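You operate a simulated robot arm through the tools that you are given. There is no shell and no other tool. Be economical: measure what you need, move in short steps, check, and stop when the job is done.

You are at the controls of a simulated two-armed robot. One attempt, no reset.

JOB
Shut and latch the press, set air level mid, turn on the inner air, then close the mould.
Fine: do not start it; heat and minutes stay as they are.

Only the result counts: the job must be done as asked and must still hold three seconds after the hand-in. Knocking over, shifting, dropping, spilling or breaking anything else fails it.

ROBOT AND FRAMES
Two 7-joint arms with fingered hands on one trunk that stands fixed in place. Base frame: the origin is at the foot of the trunk, x ahead of it, y to its left, z up. Units: mm, degrees, N and s.
The left shoulder is at [90, 128, 1134], the right one opposite. With the tool pointing down near the work surface each hand reaches from about 100 to 820 mm from the base axis, measured 20 degrees to its own side. Payload 5 kg a hand.
Tool frame (each hand has its own): the origin (TCP) lies between the finger pads and is the grasp point; the fingertips stand 37 mm ahead of it; z points along the fingers, y is the line along which they close. Largest opening 124 mm; the body of the gripper starts 43 mm behind the TCP. The gripper is a hand of 3 fingers: y runs from the thumb to the fingers, the wrist lies at [-21, -116, -203] in the tool frame, and closing takes about 1.5 s.
Orientation is that of the tool frame in the base frame, as [roll, pitch, yaw] about the fixed x, y, z axes, in that order (R = Rz(yaw) Ry(pitch) Rx(roll)). With the fingers straight down and the wrist toward the robot, the tool's x, y and z point along [0, 1, 0], [1, 0, 0] and [0, 0, -1] of the base frame.

CONTROLS
- The arms move only by the tool play_rows. It takes "left_rows", "right_rows" or both (then of equal length, played together; a hand with none holds still); each is a list of rows, each a list of 7 numbers: the opening, from 0 (shut) to 1 (fully open), then the shift along the base's x, y, z in cm, then the turn, a rotation vector about the base's x, y, z in degrees. In form: [[jaw, tx, ty, tz, wx, wy, wz], ...]. A call has 1 to 10 rows; each row shifts and turns the commanded pose from where the row before left it. Rows are played at 5 a second. More than 50 mm and 8.6 degrees between two rows, or a gripper value outside its range, and nothing of the call is played. Where a pose cannot be reached the arm comes as near as it can. A force on the tool above 50 N (or 10 N above the force at the start of the call, whichever is more), or a blocked arm, ends the call early, and 0.2 s more pass. The fingers move at their own pace (about 45 mm/s each) and stop on an object; they squeeze with about 28 N. The grip force told is the motor's: it shows also when the fingers shut on nothing. Time passes only in rows, and 0.2 s behind the last, so rows that do not move let the fingers close. It gives the time, the measured TCP pose, the force on the tool (base axes), the opening and the grip force at its end, in the units of the frame above (readings bear some noise), with the torque about the TCP (base axes, N m) and any sound that the robot's microphone picked up.
- Cameras (640 x 400 px; columns grow to the right, rows downward): "scene" is now at [245.9, -37.8, 1322.8]; the picture's right is [-0.45, -0.89, 0.00], its down [-0.37, 0.18, -0.91] and it looks along [0.81, -0.41, -0.41] (base axes); focal length 214 px, centre (320, 200). "left" rides on the left gripper at [-72, -104, -154] in its tool frame; the picture's right is [-0.83, -0.26, 0.49], its down [0.51, -0.72, 0.47] and it looks along [0.23, 0.64, 0.73] (tool axes); focal length 243 px, centre (320, 200). "right" rides on the right gripper at [72, -104, -154] in its tool frame; the picture's right is [-0.83, 0.26, -0.49], its down [-0.51, -0.72, 0.47] and it looks along [-0.23, 0.64, 0.73] (tool axes); focal length 243 px, centre (320, 200). There is no depth. A picture from a camera that has moved, and an enlarged one, comes with that camera's place and axes in the base frame and with its lens. The place of the scene camera against the robot may be out by one fixed shift of up to 12 mm in any direction.
- grab_frame(camera): a new picture of that camera. No time passes.
- move_column(by): slides the trunk up (or, below 0, down) by that many mm; the arms and the scene camera ride with it, the base frame stays. It gives what a move gives, with no picture.
- set_grasp(shape, hand): the hand has 3 fingers and takes this shape, open, in about a second: jaw (thumb against the fingers, like two jaws); tri (thumb and two fingers); tip (a fingertip pinch); poke (one finger out to press); point (the index stretched); flat (the hand flat); cup (the hand cupped); fist (a fist). The gripper value then closes the fingers along that shape, each until it touches; the sizes above hold for jaw. It gives what a move gives, with no picture.
- aim_head(pan, tilt): turns the head with the scene camera to pan (to the left, within 80 degrees either way) and tilt (down, from -29 to 69), counted from straight ahead of the robot. It gives what a move gives.
- enlarge(camera, box): a new picture of the part [left, top, right, bottom] of that camera's present view, enlarged. No time passes.
- job_done(): hands the job in; it is judged then, once.

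Work in short steps. Places have to be worked out from the pictures, the camera data and where the tool is seen: move nearer, look again, correct. Check each grasp and each placing, and mend what went wrong. You have 120 turns and 74 pictures in all, those below and enlarged ones among them. Open the grippers and draw the arms clear of the work before you hand the job in, unless the task says otherwise; then end with one line.

The tools are called after "Emit:" as name(argument=value, ...) on one line, values as JSON. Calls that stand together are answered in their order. play_rows: Moves the arms, as the interface text tells. Its arguments: {"type":"object","properties":{"left_rows":{"type":"array"},"right_rows":{"type":"array"}},"required":[]} The other tools are called the same way: move_column (by) slides the trunk up or down; set_grasp (shape, hand) gives the hand a shape; aim_head (pan, tilt) turns the head that bears the scene camera; grab_frame (camera) takes a picture; enlarge (camera, box) takes an enlarged picture of a part of a camera's view; job_done () hands the job in.

At the start:

```text
clock: 0.0
left_tool_pos: [831.0, -71.5, 1345.7]
left_tcp_rot: [180.0, 0.0, 90.0]
left_ft_force: [0.5, 0.0, -0.4]
left_ft_torque: [-0.03, 0.03, 0.02]
left_width: 123.7
left_gripper_force: 0.1
left_shape: jaw
right_tool_pos: [456.9, -655.9, 1293.0]
right_tcp_rot: [180.0, 0.0, 90.1]
right_ft_force: [-0.5, 0.4, -0.1]
right_ft_torque: [0.03, 0.01, -0.01]
right_width: 123.7
right_gripper_force: 0.0
right_shape: jaw
trunk travel left (down, up): [-325.0, 238.0]
head pan, tilt: [-26.6, 24.4]
```

scene: 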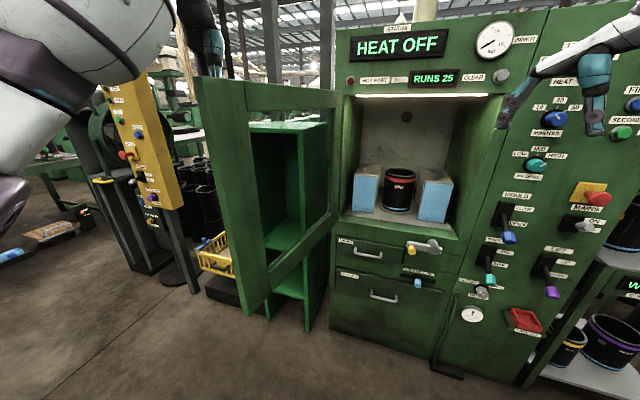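
right: 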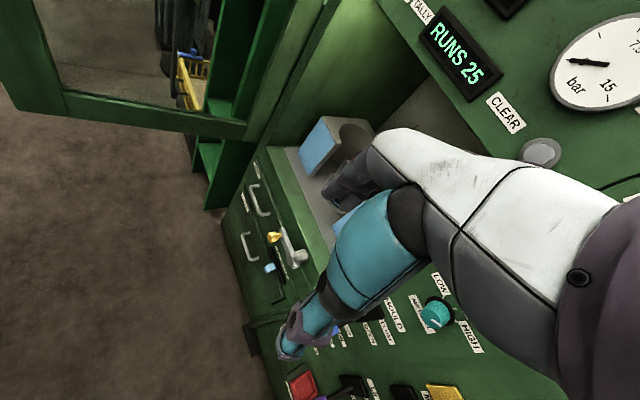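
left: 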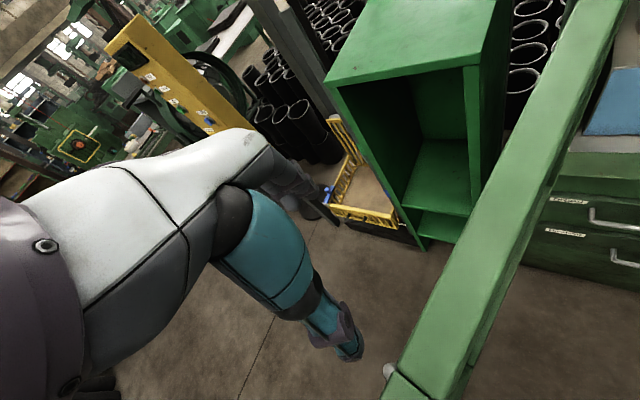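

The door stands open to the left, and the control panel is right of the cavity. I'll enlarge the panel and the door to read the labels.

Emit:
enlarge(camera="scene", box=[440, 60, 640, 200])

Emit:
enlarge(camera="scene", box=[440, 180, 640, 340])

Emit:
enlarge(camera="scene", box=[180, 60, 460, 330])

```text
2.86 times, centred on (540, 130) of scene
camera zoom: at [245.9, -37.8, 1322.8], right [-0.45, -0.89, 0.0], down [-0.37, 0.18, -0.91], along [0.81, -0.41, -0.41], focal length 613 px, centre (-309, 400)
```

zoom: 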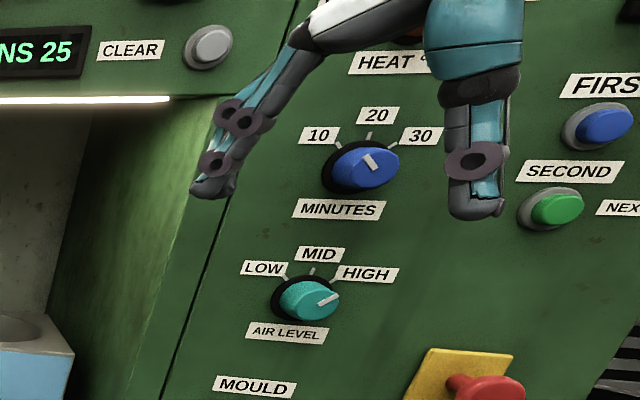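

```text
2.50 times, centred on (540, 260) of scene
camera zoom: at [245.9, -37.8, 1322.8], right [-0.45, -0.89, 0.0], down [-0.37, 0.18, -0.91], along [0.81, -0.41, -0.41], focal length 536 px, centre (-230, 50)
```

zoom: 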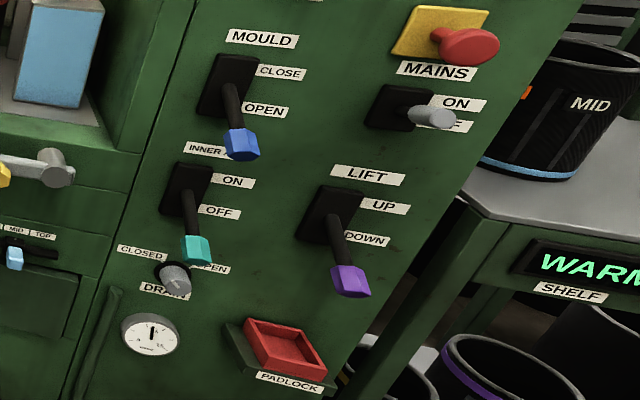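

```text
1.48 times, centred on (320, 195) of scene
camera zoom: at [245.9, -37.8, 1322.8], right [-0.45, -0.89, 0.0], down [-0.37, 0.18, -0.91], along [0.81, -0.41, -0.41], focal length 318 px, centre (320, 207)
```

zoom: 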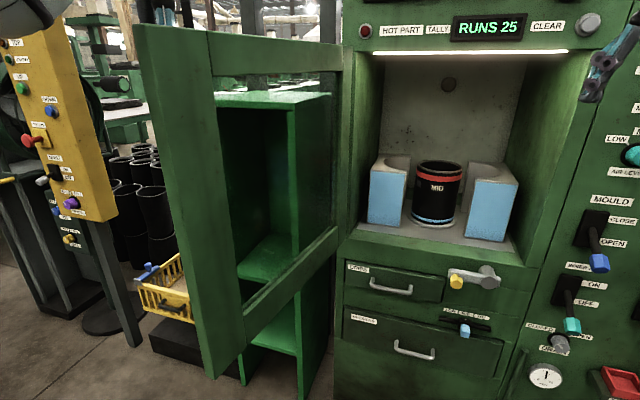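

The panel faces back-left toward the robot. I want a centred view of the door and its hardware, so I aim the head straighter at it.

Emit:
aim_head(pan=-12, tilt=25)

Emit:
grab_frame(camera="scene")

Emit:
move_column(by=150)

Emit:
grab_frame(camera="scene")

Emit:
grab_frame(camera="left")

Emit:
grab_frame(camera="right")

```text
clock: 0.8
left_tool_pos: [829.8, -70.5, 1345.9]
left_tcp_rot: [-180.0, 0.0, 90.0]
left_ft_force: [-0.1, -0.5, 0.6]
left_ft_torque: [0.0, 0.01, 0.0]
left_width: 123.8
left_gripper_force: 0.0
left_shape: jaw
right_tool_pos: [457.9, -656.2, 1292.9]
right_tcp_rot: [-180.0, 0.0, 90.0]
right_ft_force: [0.3, 0.1, -0.3]
right_ft_torque: [-0.01, 0.01, 0.0]
right_width: 123.5
right_gripper_force: 0.2
right_shape: jaw
trunk travel left (down, up): [-325.0, 238.0]
head pan, tilt: [-12.0, 25.0]
```

```text
67 pictures are left
camera scene: at [253.4, -15.8, 1321.8], right [-0.21, -0.98, 0.0], down [-0.41, 0.09, -0.91], along [0.89, -0.19, -0.42], focal length 214 px, centre (320, 200)
```

scene: 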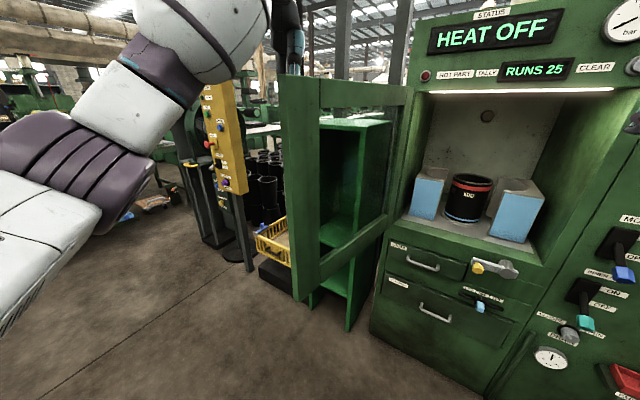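

```text
clock: 2.5
left_tool_pos: [831.0, -72.6, 1493.4]
left_tcp_rot: [-179.8, 0.0, 90.0]
left_ft_force: [0.5, -0.6, -0.5]
left_ft_torque: [0.02, -0.01, 0.01]
left_width: 123.5
left_gripper_force: 0.1
left_shape: jaw
right_tool_pos: [458.2, -655.6, 1441.3]
right_tcp_rot: [-179.9, -0.1, 90.0]
right_ft_force: [-0.7, 0.9, -0.3]
right_ft_torque: [-0.02, 0.0, -0.02]
right_width: 123.3
right_gripper_force: 0.0
right_shape: jaw
trunk travel left (down, up): [-475.0, 88.0]
head pan, tilt: [-12.0, 25.0]
```

```text
66 pictures are left
camera scene: at [205.0, -16.0, 1484.7], right [-0.21, -0.98, 0.0], down [-0.41, 0.09, -0.91], along [0.89, -0.19, -0.42], focal length 214 px, centre (320, 200)
```

scene: 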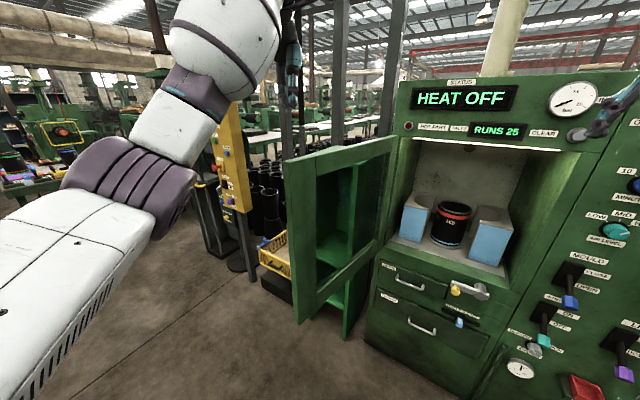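

```text
65 pictures are left
camera left: at [728.6, -144.3, 1647.4], right [-0.26, -0.83, -0.49], down [-0.72, 0.51, -0.47], along [0.64, 0.23, -0.73], focal length 243 px, centre (320, 200)
```

left: 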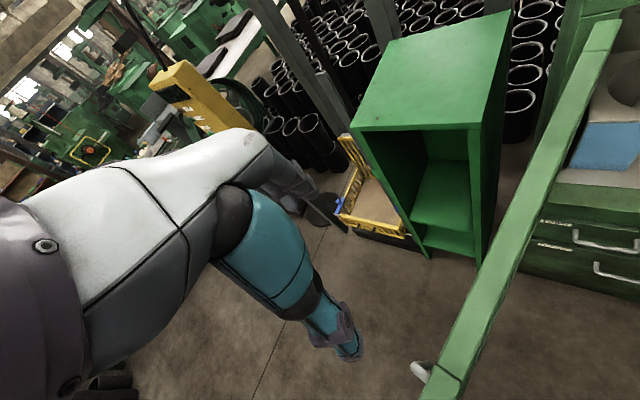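

```text
64 pictures are left
camera right: at [354.6, -582.6, 1594.4], right [0.26, -0.83, 0.49], down [-0.72, -0.51, -0.47], along [0.64, -0.23, -0.73], focal length 243 px, centre (320, 200)
```

right: 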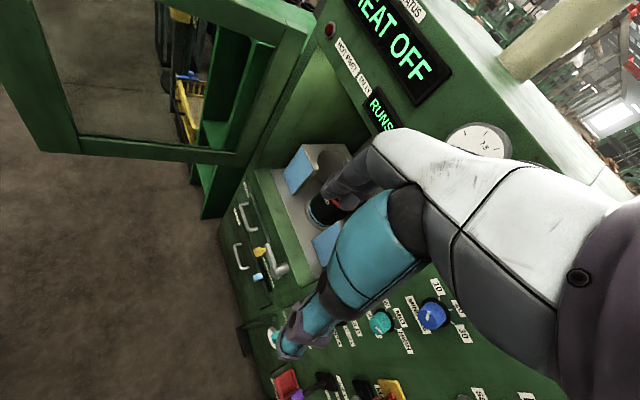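

The door is about 445 mm wide, hinged near (914,-427), with its free edge near (705,-34) and its top at z≈1365. I zoom in on the latch lever area and the door.

Emit:
enlarge(camera="scene", box=[360, 240, 560, 365])

Emit:
enlarge(camera="scene", box=[260, 120, 460, 345])

Emit:
enlarge(camera="right", box=[200, 160, 400, 400])

```text
3.20 times, centred on (460, 302) of scene
camera zoom: at [205.0, -16.0, 1484.7], right [-0.21, -0.98, 0.0], down [-0.41, 0.09, -0.91], along [0.89, -0.19, -0.42], focal length 686 px, centre (-128, -128)
```

zoom: 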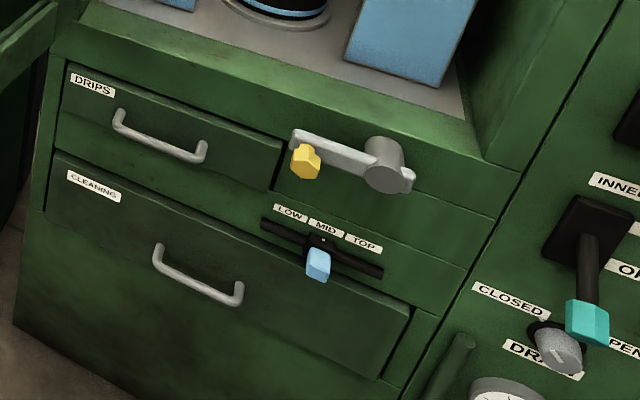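

```text
1.78 times, centred on (360, 232) of scene
camera zoom: at [205.0, -16.0, 1484.7], right [-0.21, -0.98, 0.0], down [-0.41, 0.09, -0.91], along [0.89, -0.19, -0.42], focal length 381 px, centre (249, 142)
```

zoom: 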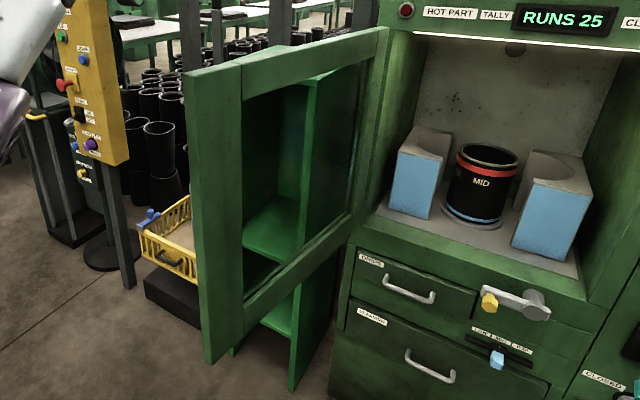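

```text
1.67 times, centred on (300, 280) of right
camera zoom: at [354.6, -582.6, 1594.4], right [0.26, -0.83, 0.49], down [-0.72, -0.51, -0.47], along [0.64, -0.23, -0.73], focal length 404 px, centre (353, 67)
```

zoom: 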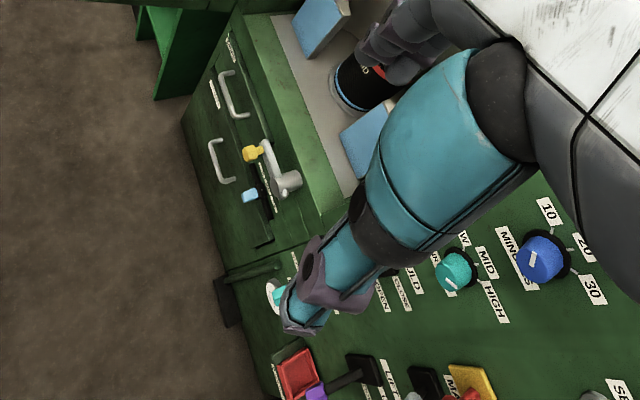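

The turn-latch lever at about (674,-787,810) points left, so the door can pass. I close the left fingers and lower them behind the door's outer face, just below its top edge.

Emit:
play_rows(left_rows=[[0, 0, 0, -5, 0, 0, 0], [0, 0, 0, -5, 0, 0, 0], [0, 0, 0, -5, 0, 0, 0], [0, 0, 0, 0, 0, 0, 0], [0, 0, 0, 0, 0, 0, 0], [0, 0, 0, 0, 0, 0, 0], [0, 0, 0, 0, 0, 0, 0]])

Emit:
grab_frame(camera="left")

Emit:
grab_frame(camera="scene")

```text
clock: 4.1
left_tool_pos: [829.4, -70.7, 1347.2]
left_tcp_rot: [-179.9, 0.0, 90.0]
left_ft_force: [-0.5, 0.8, 0.4]
left_ft_torque: [0.01, -0.02, 0.01]
left_width: 0.0
left_gripper_force: 4.0
left_shape: jaw
right_tool_pos: [457.2, -655.5, 1443.8]
right_tcp_rot: [-179.9, 0.0, 90.0]
right_ft_force: [-0.3, 0.6, 0.0]
right_ft_torque: [0.03, 0.01, 0.01]
right_width: 123.6
right_gripper_force: 0.0
right_shape: jaw
trunk travel left (down, up): [-475.0, 88.0]
head pan, tilt: [-12.0, 25.0]
```

```text
60 pictures are left
camera left: at [726.5, -143.4, 1500.5], right [-0.26, -0.83, -0.49], down [-0.72, 0.51, -0.47], along [0.64, 0.23, -0.73], focal length 243 px, centre (320, 200)
```

left: 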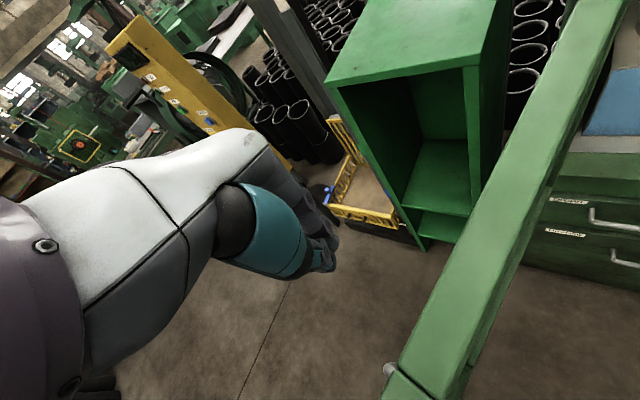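

```text
59 pictures are left
camera scene: at [203.8, -15.5, 1485.1], right [-0.21, -0.98, 0.0], down [-0.41, 0.09, -0.91], along [0.89, -0.19, -0.42], focal length 214 px, centre (320, 200)
```

scene: 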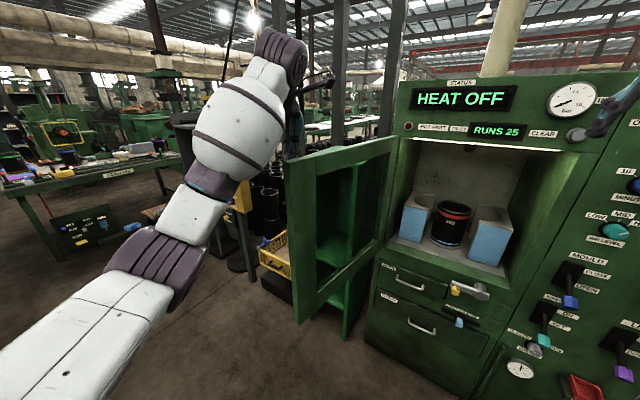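

The fingers are now on the outer side of the door and below its top. I move toward the door face in small steps until they touch.

Emit:
play_rows(left_rows=[[0, -2.2, -1.2, 0, 0, 0, 0], [0, -2.2, -1.2, 0, 0, 0, 0], [0, -2.2, -1.2, 0, 0, 0, 0], [0, -2.2, -1.2, 0, 0, 0, 0]])

Emit:
grab_frame(camera="left")

```text
clock: 5.1
left_tool_pos: [739.8, -118.4, 1346.8]
left_tcp_rot: [-180.0, -0.1, 90.0]
left_ft_force: [0.4, -0.2, -0.3]
left_ft_torque: [0.01, -0.02, -0.01]
left_width: 0.2
left_gripper_force: 27.9
left_shape: jaw
right_tool_pos: [455.7, -655.3, 1444.0]
right_tcp_rot: [179.9, 0.0, 90.0]
right_ft_force: [-0.5, 0.4, -0.4]
right_ft_torque: [0.01, -0.01, 0.0]
right_width: 123.5
right_gripper_force: 0.0
right_shape: jaw
trunk travel left (down, up): [-475.0, 88.0]
head pan, tilt: [-12.0, 25.0]
```

```text
58 pictures are left
camera left: at [636.8, -191.5, 1499.8], right [-0.26, -0.83, -0.49], down [-0.72, 0.51, -0.47], along [0.64, 0.23, -0.73], focal length 243 px, centre (320, 200)
```

left: 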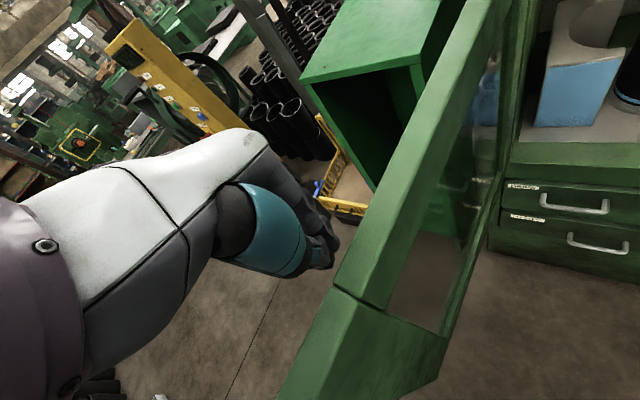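

Not touching yet; the gap is a few centimetres. I sweep along the arc about the hinge at about (915,-433), slowly.

Emit:
play_rows(left_rows=[[0, -1.6, -1.0, 0, 0, 0, 0], [0, -1.6, -1.0, 0, 0, 0, 0], [0, -1.5, -1.15, 0, 0, 0, 0], [0, -1.5, -1.15, 0, 0, 0, 0], [0, -1.35, -1.3, 0, 0, 0, 0], [0, -1.35, -1.3, 0, 0, 0, 0], [0, -1.2, -1.45, 0, 0, 0, 0], [0, -1.2, -1.45, 0, 0, 0, 0]])

Emit:
grab_frame(camera="scene")

```text
clock: 6.9
left_tool_pos: [628.1, -219.9, 1346.5]
left_tcp_rot: [180.0, 0.0, 90.1]
left_ft_force: [0.6, -0.5, -0.7]
left_ft_torque: [0.02, 0.01, 0.0]
left_width: 0.0
left_gripper_force: 28.1
left_shape: jaw
right_tool_pos: [457.0, -657.2, 1441.6]
right_tcp_rot: [-180.0, 0.0, 90.1]
right_ft_force: [1.3, 0.2, -0.1]
right_ft_torque: [-0.02, -0.01, -0.02]
right_width: 123.9
right_gripper_force: 0.1
right_shape: jaw
trunk travel left (down, up): [-475.0, 88.0]
head pan, tilt: [-12.0, 25.0]
```

```text
57 pictures are left
camera scene: at [203.5, -16.7, 1485.2], right [-0.21, -0.98, 0.0], down [-0.41, 0.09, -0.91], along [0.89, -0.19, -0.42], focal length 214 px, centre (320, 200)
```

scene: 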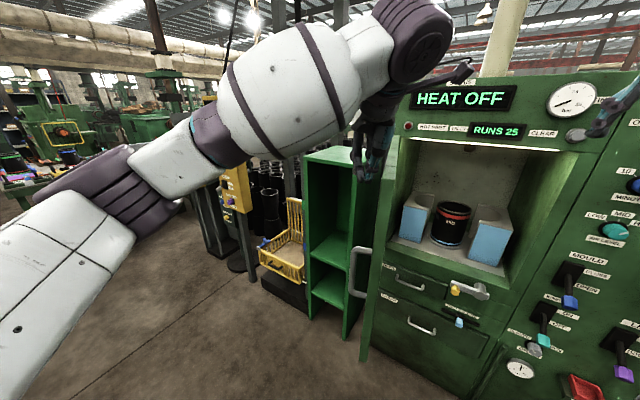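

The door swings freely and is now edge-on to the camera, with a bar handle on its outer face. I continue the arc.

Emit:
play_rows(left_rows=[[0, -1.05, -1.55, 0, 0, 0, 0], [0, -1.05, -1.55, 0, 0, 0, 0], [0, -0.9, -1.65, 0, 0, 0, 0], [0, -0.9, -1.65, 0, 0, 0, 0], [0, -0.7, -1.75, 0, 0, 0, 0], [0, -0.7, -1.75, 0, 0, 0, 0], [0, -0.5, -1.8, 0, 0, 0, 0], [0, -0.5, -1.8, 0, 0, 0, 0]])

Emit:
grab_frame(camera="scene")

Emit:
grab_frame(camera="right")

```text
clock: 8.7
left_tool_pos: [566.2, -352.9, 1345.8]
left_tcp_rot: [-180.0, -0.2, 90.1]
left_ft_force: [-0.4, -0.2, 0.1]
left_ft_torque: [0.0, -0.03, 0.02]
left_width: 0.0
left_gripper_force: 27.7
left_shape: jaw
right_tool_pos: [457.0, -656.7, 1442.6]
right_tcp_rot: [-179.9, -0.1, 90.0]
right_ft_force: [-0.5, 0.1, -0.4]
right_ft_torque: [0.01, 0.01, 0.01]
right_width: 123.4
right_gripper_force: 0.1
right_shape: jaw
trunk travel left (down, up): [-475.0, 88.0]
head pan, tilt: [-12.0, 25.0]
```

```text
56 pictures are left
camera scene: at [203.8, -17.0, 1485.1], right [-0.21, -0.98, 0.0], down [-0.41, 0.09, -0.91], along [0.89, -0.19, -0.42], focal length 214 px, centre (320, 200)
```

scene: 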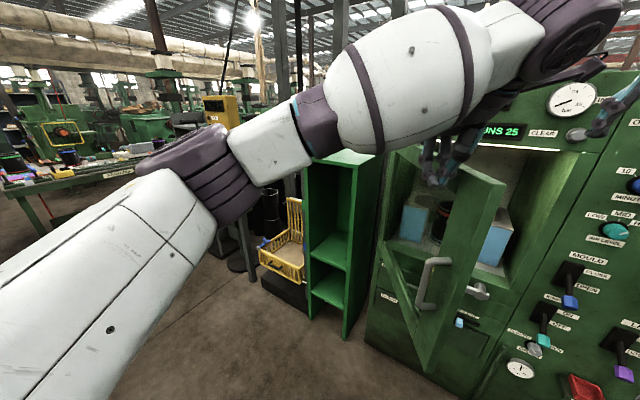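

```text
55 pictures are left
camera right: at [352.9, -583.6, 1594.9], right [0.26, -0.83, 0.49], down [-0.72, -0.51, -0.47], along [0.64, -0.23, -0.73], focal length 243 px, centre (320, 200)
```

right: 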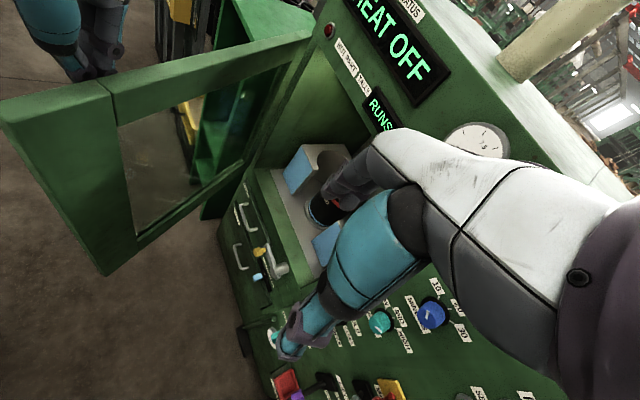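

The door is well past edge-on. I lift the left hand out and withdraw it left so the right hand can take over from the same side.

Emit:
play_rows(left_rows=[[0, 0, 2, 3, 0, 0, 0], [0, 0, 1, 4, 0, 0, 0], [0, 0, 1, 4, 0, 0, 0], [0, -1, 4.5, 0, 0, 0, 0], [0, -1, 4.5, 0, 0, 0, 0], [0, -1, 4.5, 0, 0, 0, 0], [0, -1, 4.5, 0, 0, 0, 0], [0, -1, 4.5, 0, 0, 0, 0], [0, -1, 4.5, 0, 0, 0, 0], [0, -1, 4.5, 0, 0, 0, 0]])

Emit:
play_rows(left_rows=[[0, -1, 4.5, 0, 0, 0, 0], [0, -1, 4.5, 0, 0, 0, 0], [0, -1, 4.5, 0, 0, 0, 0], [0, -1, 4.5, 0, 0, 0, 0], [0, -1, 4.5, 0, 0, 0, 0], [0, -1, 4.5, 0, 0, 0, 0]], right_rows=[[0, 0, 0, 0, 0, 0, 0], [0, 0, 0, 0, 0, 0, 0], [0, 0, 0, 0, 0, 0, 0], [0, 0, 0, 0, 0, 0, 0], [0, 0, 0, 0, 0, 0, 0], [0, 0, 0, 0, 0, 0, 0]])

Emit:
grab_frame(camera="scene")

```text
clock: 10.9
left_tool_pos: [494.5, 7.9, 1457.1]
left_tcp_rot: [179.9, 0.2, 90.0]
left_ft_force: [-1.2, 1.5, 0.5]
left_ft_torque: [-0.03, -0.02, 0.04]
left_width: 0.0
left_gripper_force: 27.6
left_shape: jaw
right_tool_pos: [456.9, -651.4, 1445.4]
right_tcp_rot: [179.9, 0.1, 90.0]
right_ft_force: [0.4, 1.5, 0.2]
right_ft_torque: [-0.04, -0.04, 0.02]
right_width: 123.6
right_gripper_force: 0.1
right_shape: jaw
trunk travel left (down, up): [-475.0, 88.0]
head pan, tilt: [-12.0, 25.0]
```

```text
clock: 12.3
left_tool_pos: [434.5, 274.5, 1457.1]
left_tcp_rot: [-179.9, 0.1, 90.0]
left_ft_force: [-0.9, 1.6, 0.9]
left_ft_torque: [0.0, -0.02, -0.02]
left_width: 0.0
left_gripper_force: 27.9
left_shape: jaw
right_tool_pos: [456.0, -654.1, 1445.1]
right_tcp_rot: [179.9, 0.0, 90.0]
right_ft_force: [0.6, 0.7, -0.1]
right_ft_torque: [-0.05, 0.01, 0.04]
right_width: 0.0
right_gripper_force: 0.0
right_shape: jaw
trunk travel left (down, up): [-475.0, 88.0]
head pan, tilt: [-12.0, 25.0]
```

```text
54 pictures are left
camera scene: at [202.7, -14.1, 1485.3], right [-0.21, -0.98, 0.0], down [-0.41, 0.09, -0.91], along [0.89, -0.19, -0.42], focal length 214 px, centre (320, 200)
```

scene: 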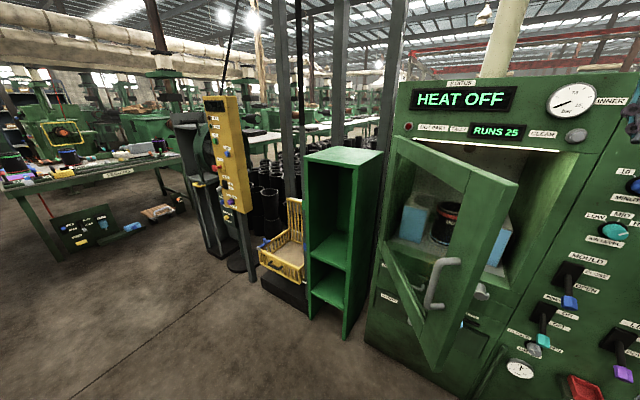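

The door is at about 175°, with its free corner near (454,-396). The right hand, fingers shut and above the door top, crosses over to the outer side.

Emit:
play_rows(right_rows=[[0, 1.5, 4.5, 0, 0, 0, 0], [0, 1.5, 4.5, 0, 0, 0, 0], [0, 1.5, 4.5, 0, 0, 0, 0], [0, 1.5, 4.5, 0, 0, 0, 0], [0, 1.5, 4.5, 0, 0, 0, 0], [0, 1.5, 4.5, 0, 0, 0, 0], [0, 1.5, 4.5, 0, 0, 0, 0]])

Emit:
grab_frame(camera="right")

```text
clock: 13.9
left_tool_pos: [438.9, 276.5, 1454.5]
left_tcp_rot: [-179.9, 0.1, 90.0]
left_ft_force: [1.3, 0.3, -0.1]
left_ft_torque: [-0.03, -0.02, -0.01]
left_width: 0.0
left_gripper_force: 28.2
left_shape: jaw
right_tool_pos: [563.9, -337.3, 1443.5]
right_tcp_rot: [-179.9, 0.2, 90.0]
right_ft_force: [1.0, -0.5, 0.2]
right_ft_torque: [-0.04, 0.01, -0.02]
right_width: 0.3
right_gripper_force: 28.1
right_shape: jaw
trunk travel left (down, up): [-475.0, 88.0]
head pan, tilt: [-12.0, 25.0]
```

```text
53 pictures are left
camera right: at [460.1, -262.9, 1595.7], right [0.26, -0.83, 0.49], down [-0.72, -0.51, -0.47], along [0.64, -0.23, -0.73], focal length 243 px, centre (320, 200)
```

right: 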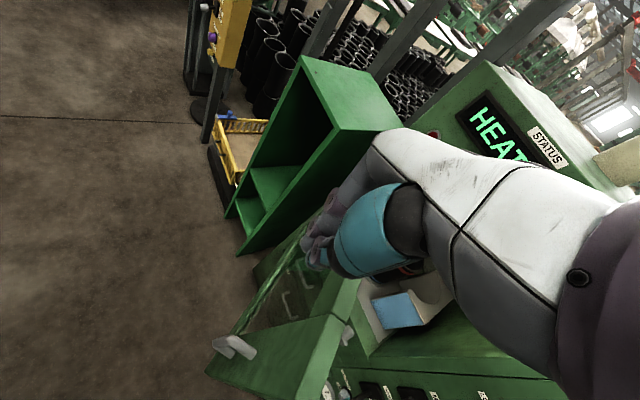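

The door top sits at y≈-405, so the hand at y=-337 is clear on the outer side. I lower it and start pushing along the arc.

Emit:
play_rows(right_rows=[[0, 0, 0, -4, 0, 0, 0], [0, 0, 0, -3, 0, 0, 0], [0, 0, 0, -3, 0, 0, 0], [0, -0.4, -1.8, 0, 0, 0, 0], [0, -0.4, -1.9, 0, 0, 0, 0], [0, -0.3, -1.9, 0, 0, 0, 0], [0, -0.2, -1.9, 0, 0, 0, 0], [0, -0.1, -1.9, 0, 0, 0, 0], [0, 0, -1.9, 0, 0, 0, 0]])

Emit:
play_rows(right_rows=[[0, 0.1, -1.9, 0, 0, 0, 0], [0, 0.2, -1.9, 0, 0, 0, 0], [0, 0.3, -1.9, 0, 0, 0, 0], [0, 0.4, -1.85, 0, 0, 0, 0], [0, 0.5, -1.85, 0, 0, 0, 0], [0, 0.6, -1.8, 0, 0, 0, 0], [0, 0.7, -1.8, 0, 0, 0, 0]])

Emit:
grab_frame(camera="scene")

```text
clock: 15.9
left_tool_pos: [436.8, 270.9, 1455.1]
left_tcp_rot: [-179.9, -0.1, 90.1]
left_ft_force: [-0.2, 0.1, 0.6]
left_ft_torque: [0.01, -0.03, 0.0]
left_width: 0.0
left_gripper_force: 28.0
left_shape: jaw
right_tool_pos: [548.3, -454.4, 1343.5]
right_tcp_rot: [-180.0, 0.0, 90.1]
right_ft_force: [0.1, -0.3, -0.3]
right_ft_torque: [0.04, 0.03, -0.03]
right_width: 0.1
right_gripper_force: 27.9
right_shape: jaw
trunk travel left (down, up): [-475.0, 88.0]
head pan, tilt: [-12.0, 25.0]
```

```text
clock: 17.5
left_tool_pos: [437.4, 272.1, 1457.2]
left_tcp_rot: [180.0, -0.1, 90.0]
left_ft_force: [0.2, 0.4, 1.3]
left_ft_torque: [0.0, -0.01, 0.01]
left_width: 0.0
left_gripper_force: 27.7
left_shape: jaw
right_tool_pos: [577.2, -583.4, 1341.6]
right_tcp_rot: [179.9, 0.0, 90.1]
right_ft_force: [0.1, 0.2, -0.5]
right_ft_torque: [-0.01, -0.01, -0.05]
right_width: 0.0
right_gripper_force: 28.4
right_shape: jaw
trunk travel left (down, up): [-475.0, 88.0]
head pan, tilt: [-12.0, 25.0]
```

```text
52 pictures are left
camera scene: at [204.1, -15.9, 1485.1], right [-0.21, -0.98, 0.0], down [-0.41, 0.09, -0.91], along [0.89, -0.19, -0.42], focal length 214 px, centre (320, 200)
```

scene: 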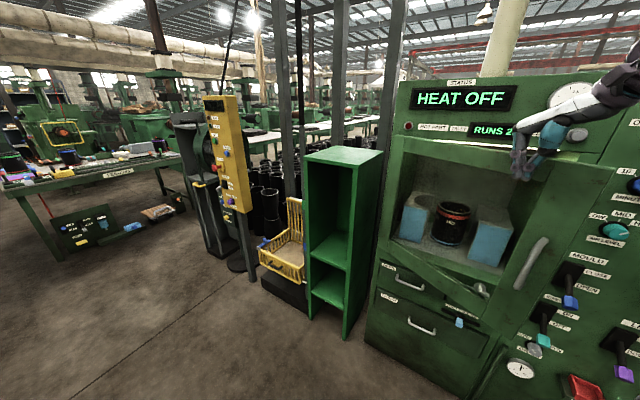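

The door is closing nicely with no resistance. I continue the last part with smaller rows; the force limit will stop it at the frame.

Emit:
play_rows(right_rows=[[0, 0.85, -1.75, 0, 0, 0, 0], [0, 0.95, -1.7, 0, 0, 0, 0], [0, 1.05, -1.65, 0, 0, 0, 0], [0, 1.15, -1.6, 0, 0, 0, 0], [0, 1.2, -1.55, 0, 0, 0, 0]])

Emit:
play_rows(right_rows=[[0, 0.6, -0.7, 0, 0, 0, 0], [0, 0.6, -0.7, 0, 0, 0, 0], [0, 0.6, -0.7, 0, 0, 0, 0], [0, 0.6, -0.7, 0, 0, 0, 0]])

Emit:
grab_frame(camera="scene")

```text
clock: 18.7
left_tool_pos: [438.1, 273.1, 1455.4]
left_tcp_rot: [-180.0, 0.0, 90.0]
left_ft_force: [-0.1, 0.5, -0.5]
left_ft_torque: [-0.01, 0.05, -0.01]
left_width: 0.0
left_gripper_force: 28.3
left_shape: jaw
right_tool_pos: [629.7, -666.3, 1342.5]
right_tcp_rot: [180.0, 0.1, 90.1]
right_ft_force: [0.4, 0.1, -0.7]
right_ft_torque: [0.02, 0.0, 0.0]
right_width: 0.0
right_gripper_force: 28.2
right_shape: jaw
trunk travel left (down, up): [-475.0, 88.0]
head pan, tilt: [-12.0, 25.0]
```

```text
clock: 19.7
left_tool_pos: [437.6, 273.3, 1457.0]
left_tcp_rot: [180.0, 0.0, 90.0]
left_ft_force: [0.0, -0.6, 0.1]
left_ft_torque: [-0.02, 0.01, -0.01]
left_width: 0.2
left_gripper_force: 28.1
left_shape: jaw
right_tool_pos: [651.5, -694.1, 1341.8]
right_tcp_rot: [179.9, -0.1, 90.1]
right_ft_force: [-0.3, -0.4, 0.1]
right_ft_torque: [-0.02, 0.0, -0.03]
right_width: 0.2
right_gripper_force: 28.3
right_shape: jaw
trunk travel left (down, up): [-475.0, 88.0]
head pan, tilt: [-12.0, 25.0]
```

```text
51 pictures are left
camera scene: at [204.5, -15.8, 1485.0], right [-0.21, -0.98, 0.0], down [-0.41, 0.09, -0.91], along [0.89, -0.19, -0.42], focal length 214 px, centre (320, 200)
```

scene: 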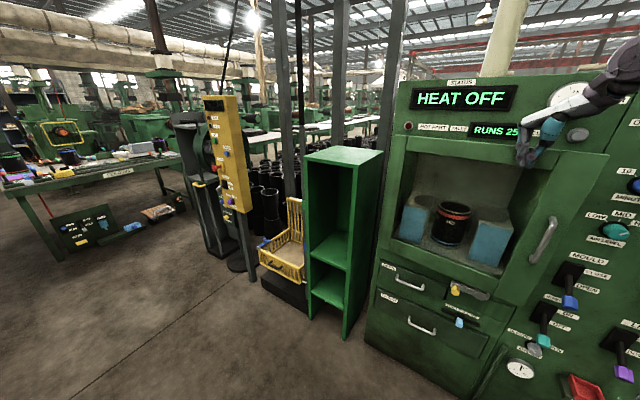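

It's nearly shut. I keep pushing gently until resistance shows.

Emit:
play_rows(right_rows=[[0, 0.6, -0.6, 0, 0, 0, 0], [0, 0.6, -0.6, 0, 0, 0, 0], [0, 0.6, -0.6, 0, 0, 0, 0], [0, 0.6, -0.6, 0, 0, 0, 0]])

Emit:
enlarge(camera="scene", box=[350, 80, 640, 330])

```text
clock: 20.7
left_tool_pos: [437.6, 272.6, 1456.1]
left_tcp_rot: [180.0, 0.0, 90.0]
left_ft_force: [0.2, 0.6, 0.0]
left_ft_torque: [-0.02, 0.01, 0.02]
left_width: 0.1
left_gripper_force: 28.2
left_shape: jaw
right_tool_pos: [676.6, -718.4, 1343.3]
right_tcp_rot: [-179.9, 0.0, 90.0]
right_ft_force: [0.4, 0.1, 0.0]
right_ft_torque: [-0.01, 0.01, -0.02]
right_width: 0.0
right_gripper_force: 27.6
right_shape: jaw
trunk travel left (down, up): [-475.0, 88.0]
head pan, tilt: [-12.0, 25.0]
```

```text
1.60 times, centred on (495, 205) of scene
camera zoom: at [204.6, -15.7, 1485.0], right [-0.21, -0.98, 0.0], down [-0.41, 0.09, -0.91], along [0.89, -0.19, -0.42], focal length 343 px, centre (40, 192)
```

zoom: 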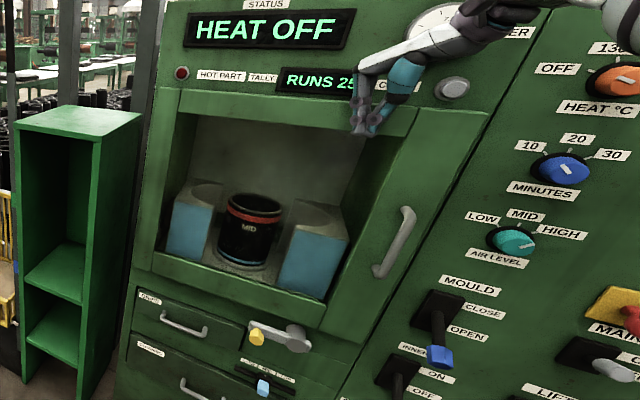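

Still no contact force. I push in along the front normal until it stops.

Emit:
play_rows(right_rows=[[0, 0.5, -0.4, 0, 0, 0, 0], [0, 0.5, -0.4, 0, 0, 0, 0], [0, 0.5, -0.4, 0, 0, 0, 0], [0, 0.5, -0.4, 0, 0, 0, 0], [0, 0.5, -0.4, 0, 0, 0, 0]])

Emit:
enlarge(camera="scene", box=[350, 80, 640, 330])

```text
clock: 21.9
left_tool_pos: [433.2, 277.1, 1455.5]
left_tcp_rot: [179.8, 0.2, 90.0]
left_ft_force: [-0.1, -0.3, -0.3]
left_ft_torque: [0.01, 0.03, -0.02]
left_width: 0.0
left_gripper_force: 27.7
left_shape: jaw
right_tool_pos: [696.7, -732.3, 1350.0]
right_tcp_rot: [179.6, 0.3, 90.0]
right_ft_force: [-20.8, 21.2, 7.7]
right_ft_torque: [-0.24, -0.35, 0.27]
right_width: 0.0
right_gripper_force: 28.4
right_shape: jaw
trunk travel left (down, up): [-475.0, 88.0]
head pan, tilt: [-12.0, 25.0]
```

```text
1.60 times, centred on (495, 205) of scene
camera zoom: at [199.2, -10.0, 1486.0], right [-0.21, -0.98, 0.0], down [-0.41, 0.08, -0.91], along [0.89, -0.19, -0.42], focal length 343 px, centre (40, 192)
```

zoom: 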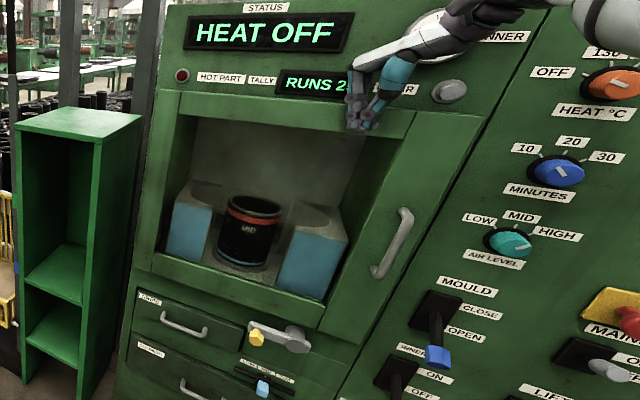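

A contact force of 30 N along (-0.70, 0.71) means the door is against its frame and gives the front normal at about 135°. I back off and check that it stays shut.

Emit:
play_rows(right_rows=[[0, -1, 1, 0, 0, 0, 0], [0, -3, 3, 0, 0, 0, 0], [0, -3, 3, 0, 0, 0, 0], [0, -3, 3, 0, 0, 0, 0], [0, -3, 3, 0, 0, 0, 0]])

Emit:
aim_head(pan=-38, tilt=35)

Emit:
grab_frame(camera="scene")

Emit:
grab_frame(camera="right")

```text
clock: 23.1
left_tool_pos: [436.3, 271.3, 1457.0]
left_tcp_rot: [180.0, 0.0, 90.0]
left_ft_force: [-0.7, 0.3, -0.2]
left_ft_torque: [0.01, -0.01, 0.0]
left_width: 0.2
left_gripper_force: 28.0
left_shape: jaw
right_tool_pos: [571.4, -607.5, 1341.9]
right_tcp_rot: [180.0, 0.0, 89.9]
right_ft_force: [0.6, -0.6, -0.5]
right_ft_torque: [-0.01, 0.01, 0.03]
right_width: 0.0
right_gripper_force: 27.9
right_shape: jaw
trunk travel left (down, up): [-475.0, 88.0]
head pan, tilt: [-12.0, 25.0]
```

```text
clock: 24.0
left_tool_pos: [437.2, 272.6, 1456.2]
left_tcp_rot: [-180.0, 0.1, 90.0]
left_ft_force: [0.4, -0.7, 0.2]
left_ft_torque: [-0.01, 0.03, 0.0]
left_width: 0.2
left_gripper_force: 28.2
left_shape: jaw
right_tool_pos: [571.7, -607.4, 1341.6]
right_tcp_rot: [-180.0, 0.1, 90.0]
right_ft_force: [-0.5, 0.2, -0.2]
right_ft_torque: [-0.01, 0.01, 0.02]
right_width: 0.0
right_gripper_force: 27.9
right_shape: jaw
trunk travel left (down, up): [-475.0, 88.0]
head pan, tilt: [-38.0, 35.0]
```

```text
48 pictures are left
camera scene: at [183.7, -50.7, 1469.3], right [-0.61, -0.79, 0.0], down [-0.45, 0.35, -0.82], along [0.65, -0.5, -0.57], focal length 214 px, centre (320, 200)
```

scene: 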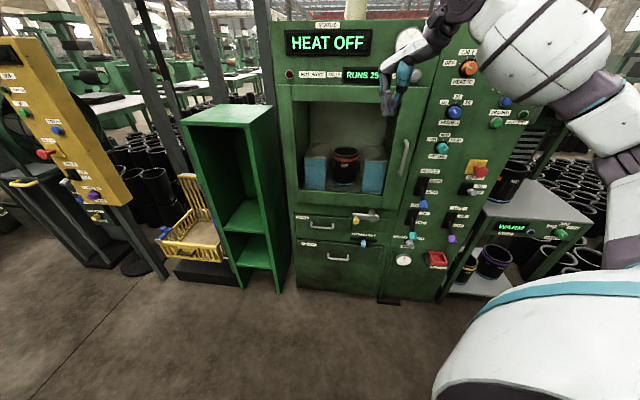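

```text
47 pictures are left
camera right: at [467.7, -534.5, 1494.4], right [0.26, -0.83, 0.49], down [-0.72, -0.51, -0.47], along [0.64, -0.23, -0.73], focal length 243 px, centre (320, 200)
```

right: 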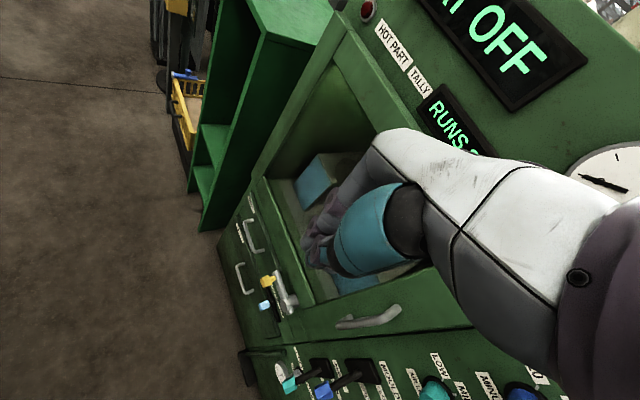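

The door stays shut, and the scene camera is now almost square to the front (inward normal yaw about -43°). I zoom in to measure the lever and levers precisely.

Emit:
enlarge(camera="scene", box=[340, 160, 480, 280])

Emit:
enlarge(camera="right", box=[220, 240, 460, 400])

```text
3.33 times, centred on (410, 220) of scene
camera zoom: at [183.7, -50.7, 1469.3], right [-0.61, -0.79, 0.0], down [-0.45, 0.35, -0.82], along [0.65, -0.5, -0.57], focal length 715 px, centre (20, 133)
```

zoom: 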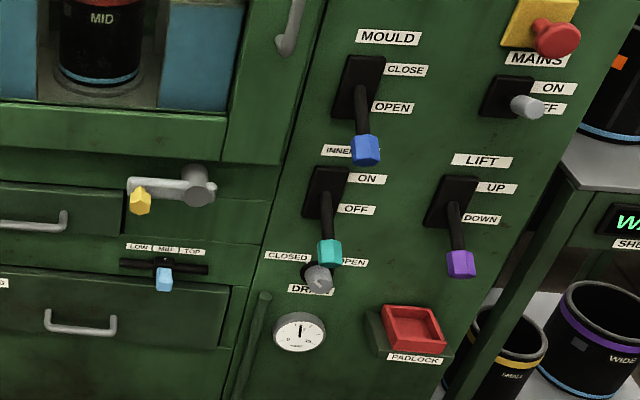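

```text
2.50 times, centred on (340, 320) of right
camera zoom: at [467.7, -534.5, 1494.4], right [0.26, -0.83, 0.49], down [-0.72, -0.51, -0.47], along [0.64, -0.23, -0.73], focal length 606 px, centre (270, -100)
```

zoom: 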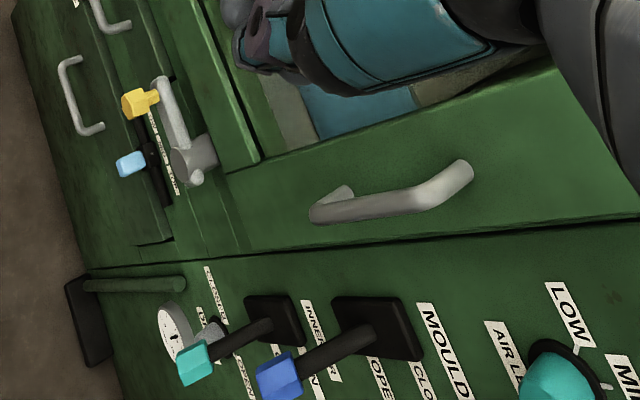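

The lever boss is at about (667,-760,820), with its arm about 85 mm long pointing left just under the door. I pull the right hand back and turn it to point horizontally along the inward normal, with tool y up.

Emit:
play_rows(right_rows=[[0, -3, 1, 0, 0, 0, 0], [0, -3, 1, 0, 0, 0, 0], [0, -3, 1, 0, 0, 0, 0], [0, 0, 0, 0, -2.8, -7.11, -2.8], [0, 0, 0, 0, -2.8, -7.11, -2.8], [0, 0, 0, 0, -2.8, -7.11, -2.8], [0, 0, 0, 0, -2.8, -7.11, -2.8], [0, 0, 0, 0, -2.8, -7.11, -2.8], [0, 0, 0, 0, -2.8, -7.11, -2.8]])

Emit:
play_rows(right_rows=[[0, 0, 0, 0, -2.8, -7.11, -2.8], [0, 0, 0, 0, -2.8, -7.11, -2.8], [0, 0, 0, 0, -2.8, -7.11, -2.8], [0, 0, 0, 0, -2.8, -7.11, -2.8], [0, 0, 0, 0, -2.8, -7.11, -2.8], [0, 0, 0, 0, -2.8, -7.11, -2.8]])

Emit:
grab_frame(camera="right")

Emit:
grab_frame(camera="scene")

```text
clock: 26.0
left_tool_pos: [436.9, 272.7, 1456.0]
left_tcp_rot: [180.0, 0.0, 90.0]
left_ft_force: [0.3, 0.1, 0.7]
left_ft_torque: [0.03, -0.01, -0.04]
left_width: 0.1
left_gripper_force: 28.2
left_shape: jaw
right_tool_pos: [481.6, -579.5, 1343.0]
right_tcp_rot: [134.8, 9.1, 68.3]
right_ft_force: [-0.2, -0.5, 0.2]
right_ft_torque: [-0.01, 0.03, 0.02]
right_width: 0.1
right_gripper_force: 28.2
right_shape: jaw
trunk travel left (down, up): [-475.0, 88.0]
head pan, tilt: [-38.0, 35.0]
```

```text
clock: 27.4
left_tool_pos: [438.8, 273.5, 1455.2]
left_tcp_rot: [-179.9, 0.0, 90.0]
left_ft_force: [1.0, 0.6, 0.1]
left_ft_torque: [-0.04, 0.0, 0.01]
left_width: 0.2
left_gripper_force: 28.0
left_shape: jaw
right_tool_pos: [492.9, -589.6, 1345.2]
right_tcp_rot: [89.9, 0.1, 47.1]
right_ft_force: [-0.3, -0.6, 0.3]
right_ft_torque: [0.04, 0.03, -0.05]
right_width: 0.0
right_gripper_force: 28.0
right_shape: jaw
right hand out of reach, approached as far as the arm can: row 2, 3
trunk travel left (down, up): [-475.0, 88.0]
head pan, tilt: [-38.0, 35.0]
```

```text
44 pictures are left
camera right: at [429.7, -431.9, 1240.0], right [-0.93, -0.27, 0.26], down [0.0, -0.69, -0.72], along [0.38, -0.67, 0.64], focal length 243 px, centre (320, 200)
```

right: 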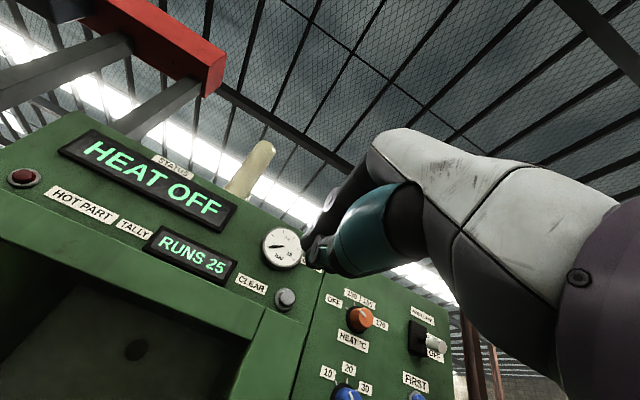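

```text
43 pictures are left
camera scene: at [184.7, -49.8, 1469.1], right [-0.62, -0.79, 0.0], down [-0.45, 0.35, -0.82], along [0.65, -0.5, -0.57], focal length 214 px, centre (320, 200)
```

scene: 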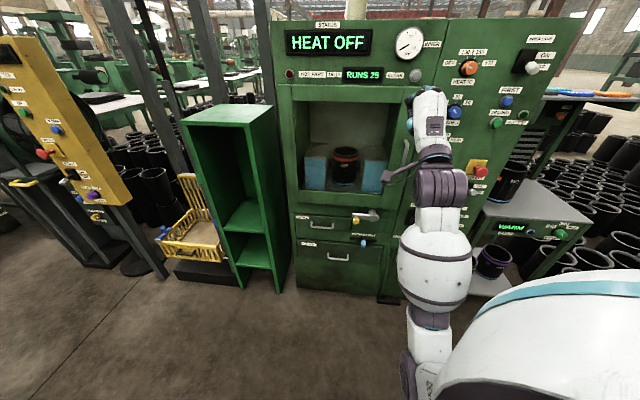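

The orientation is good. I read the switch at the upper right of the panel and the levers' labels to be sure which one is the inner air.

Emit:
enlarge(camera="scene", box=[420, 20, 580, 140])

Emit:
move_column(by=-150)

```text
3.33 times, centred on (500, 80) of scene
camera zoom: at [184.7, -49.8, 1469.1], right [-0.62, -0.79, 0.0], down [-0.45, 0.35, -0.82], along [0.65, -0.5, -0.57], focal length 715 px, centre (-280, 600)
```

zoom: 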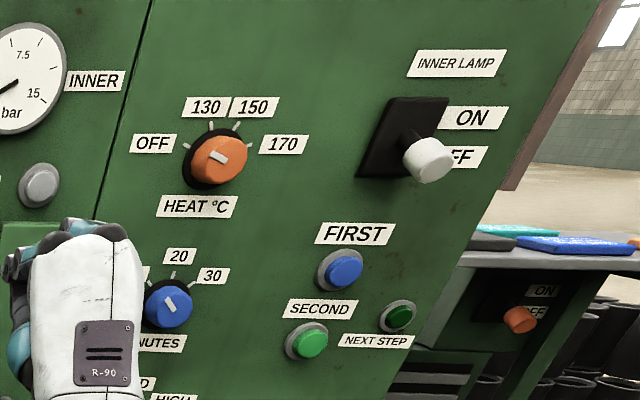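

```text
clock: 29.2
left_tool_pos: [435.8, 272.3, 1305.5]
left_tcp_rot: [-180.0, 0.0, 90.0]
left_ft_force: [-0.2, -0.9, 0.3]
left_ft_torque: [0.05, 0.01, -0.01]
left_width: 0.1
left_gripper_force: 28.0
left_shape: jaw
right_tool_pos: [491.8, -591.9, 1195.2]
right_tcp_rot: [89.9, 0.0, 47.1]
right_ft_force: [0.6, -0.7, 0.3]
right_ft_torque: [-0.03, -0.01, -0.02]
right_width: 0.0
right_gripper_force: 27.7
right_shape: jaw
trunk travel left (down, up): [-325.0, 238.0]
head pan, tilt: [-38.0, 35.0]
```

The top-right switch is INNER LAMP, so the inner-air lever must be the lower "INNER…" one. I lower the trunk to work at latch height and look with the right camera.

Emit:
move_column(by=-200)

Emit:
play_rows(right_rows=[[0, 2, 0, -5, 0, 0, 0], [0, 2, 0, -5, 0, 0, 0], [0, 2, 0, -5, 0, 0, 0], [0, 2, -1, -5, 0, 0, 0], [0, 2, -1, -5, 0, 0, 0]])

Emit:
grab_frame(camera="right")

Emit:
grab_frame(camera="scene")

```text
clock: 31.3
left_tool_pos: [435.9, 273.1, 1106.0]
left_tcp_rot: [179.9, -0.1, 89.9]
left_ft_force: [0.2, 0.7, 0.0]
left_ft_torque: [0.02, 0.03, 0.01]
left_width: 0.1
left_gripper_force: 28.3
left_shape: jaw
right_tool_pos: [545.6, -592.2, 917.7]
right_tcp_rot: [97.1, 6.7, 47.5]
right_ft_force: [0.3, -0.9, -0.4]
right_ft_torque: [0.03, 0.0, 0.0]
right_width: 0.0
right_gripper_force: 28.2
right_shape: jaw
trunk travel left (down, up): [-125.0, 438.0]
head pan, tilt: [-38.0, 35.0]
```

```text
refused: row 1 steps farther than a row can; nothing moved
```

```text
41 pictures are left
camera right: at [466.5, -433.9, 824.2], right [-0.87, -0.27, 0.42], down [-0.12, -0.69, -0.71], along [0.48, -0.67, 0.57], focal length 243 px, centre (320, 200)
```

right: 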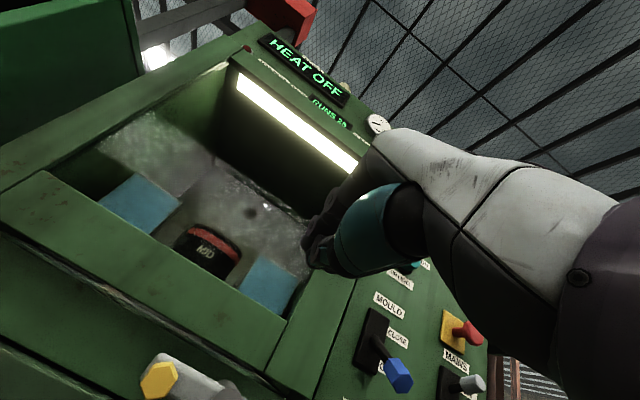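

```text
40 pictures are left
camera scene: at [299.2, -50.8, 1083.3], right [-0.62, -0.79, 0.0], down [-0.45, 0.35, -0.82], along [0.65, -0.5, -0.57], focal length 214 px, centre (320, 200)
```

scene: 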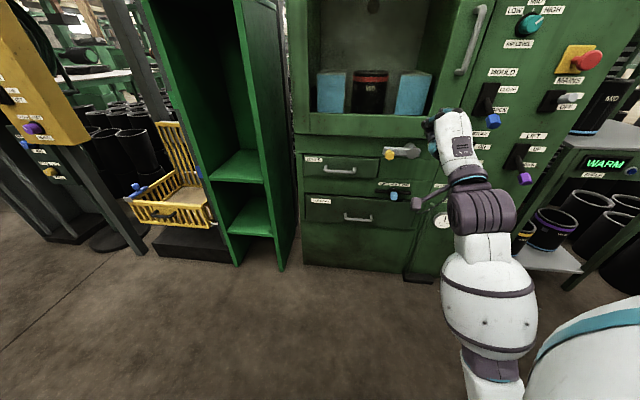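

The trunk motion tilted the hand a little. I issue a hold row to see whether it settles to the commanded pose, then zoom on the yellow knob.

Emit:
play_rows(right_rows=[[0, 0, 0, -2, 0, 0, 0], [0, 0, 0, -2, 0, 0, 0]])

Emit:
enlarge(camera="scene", box=[360, 60, 560, 220])

```text
clock: 31.9
left_tool_pos: [435.6, 271.8, 1105.8]
left_tcp_rot: [179.9, 0.0, 90.0]
left_ft_force: [-0.4, -0.3, -0.1]
left_ft_torque: [0.0, -0.03, -0.05]
left_width: 0.0
left_gripper_force: 28.4
left_shape: jaw
right_tool_pos: [548.1, -591.9, 876.9]
right_tcp_rot: [97.1, 6.7, 47.6]
right_ft_force: [-0.1, -0.1, -0.1]
right_ft_torque: [0.01, -0.02, 0.03]
right_width: 0.1
right_gripper_force: 28.0
right_shape: jaw
trunk travel left (down, up): [-125.0, 438.0]
head pan, tilt: [-38.0, 35.0]
```

```text
2.50 times, centred on (460, 140) of scene
camera zoom: at [299.7, -50.8, 1083.1], right [-0.62, -0.79, 0.0], down [-0.45, 0.35, -0.82], along [0.65, -0.5, -0.57], focal length 536 px, centre (-30, 350)
```

zoom: 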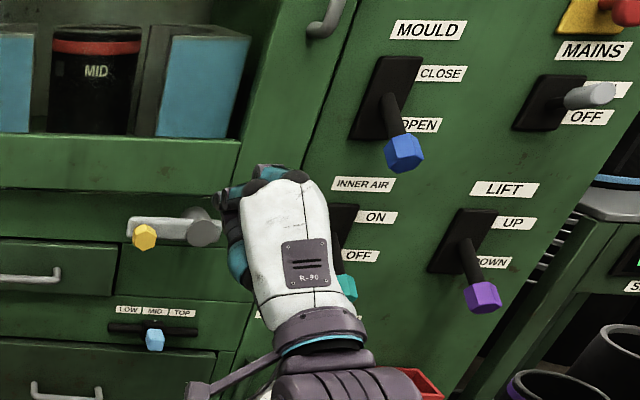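

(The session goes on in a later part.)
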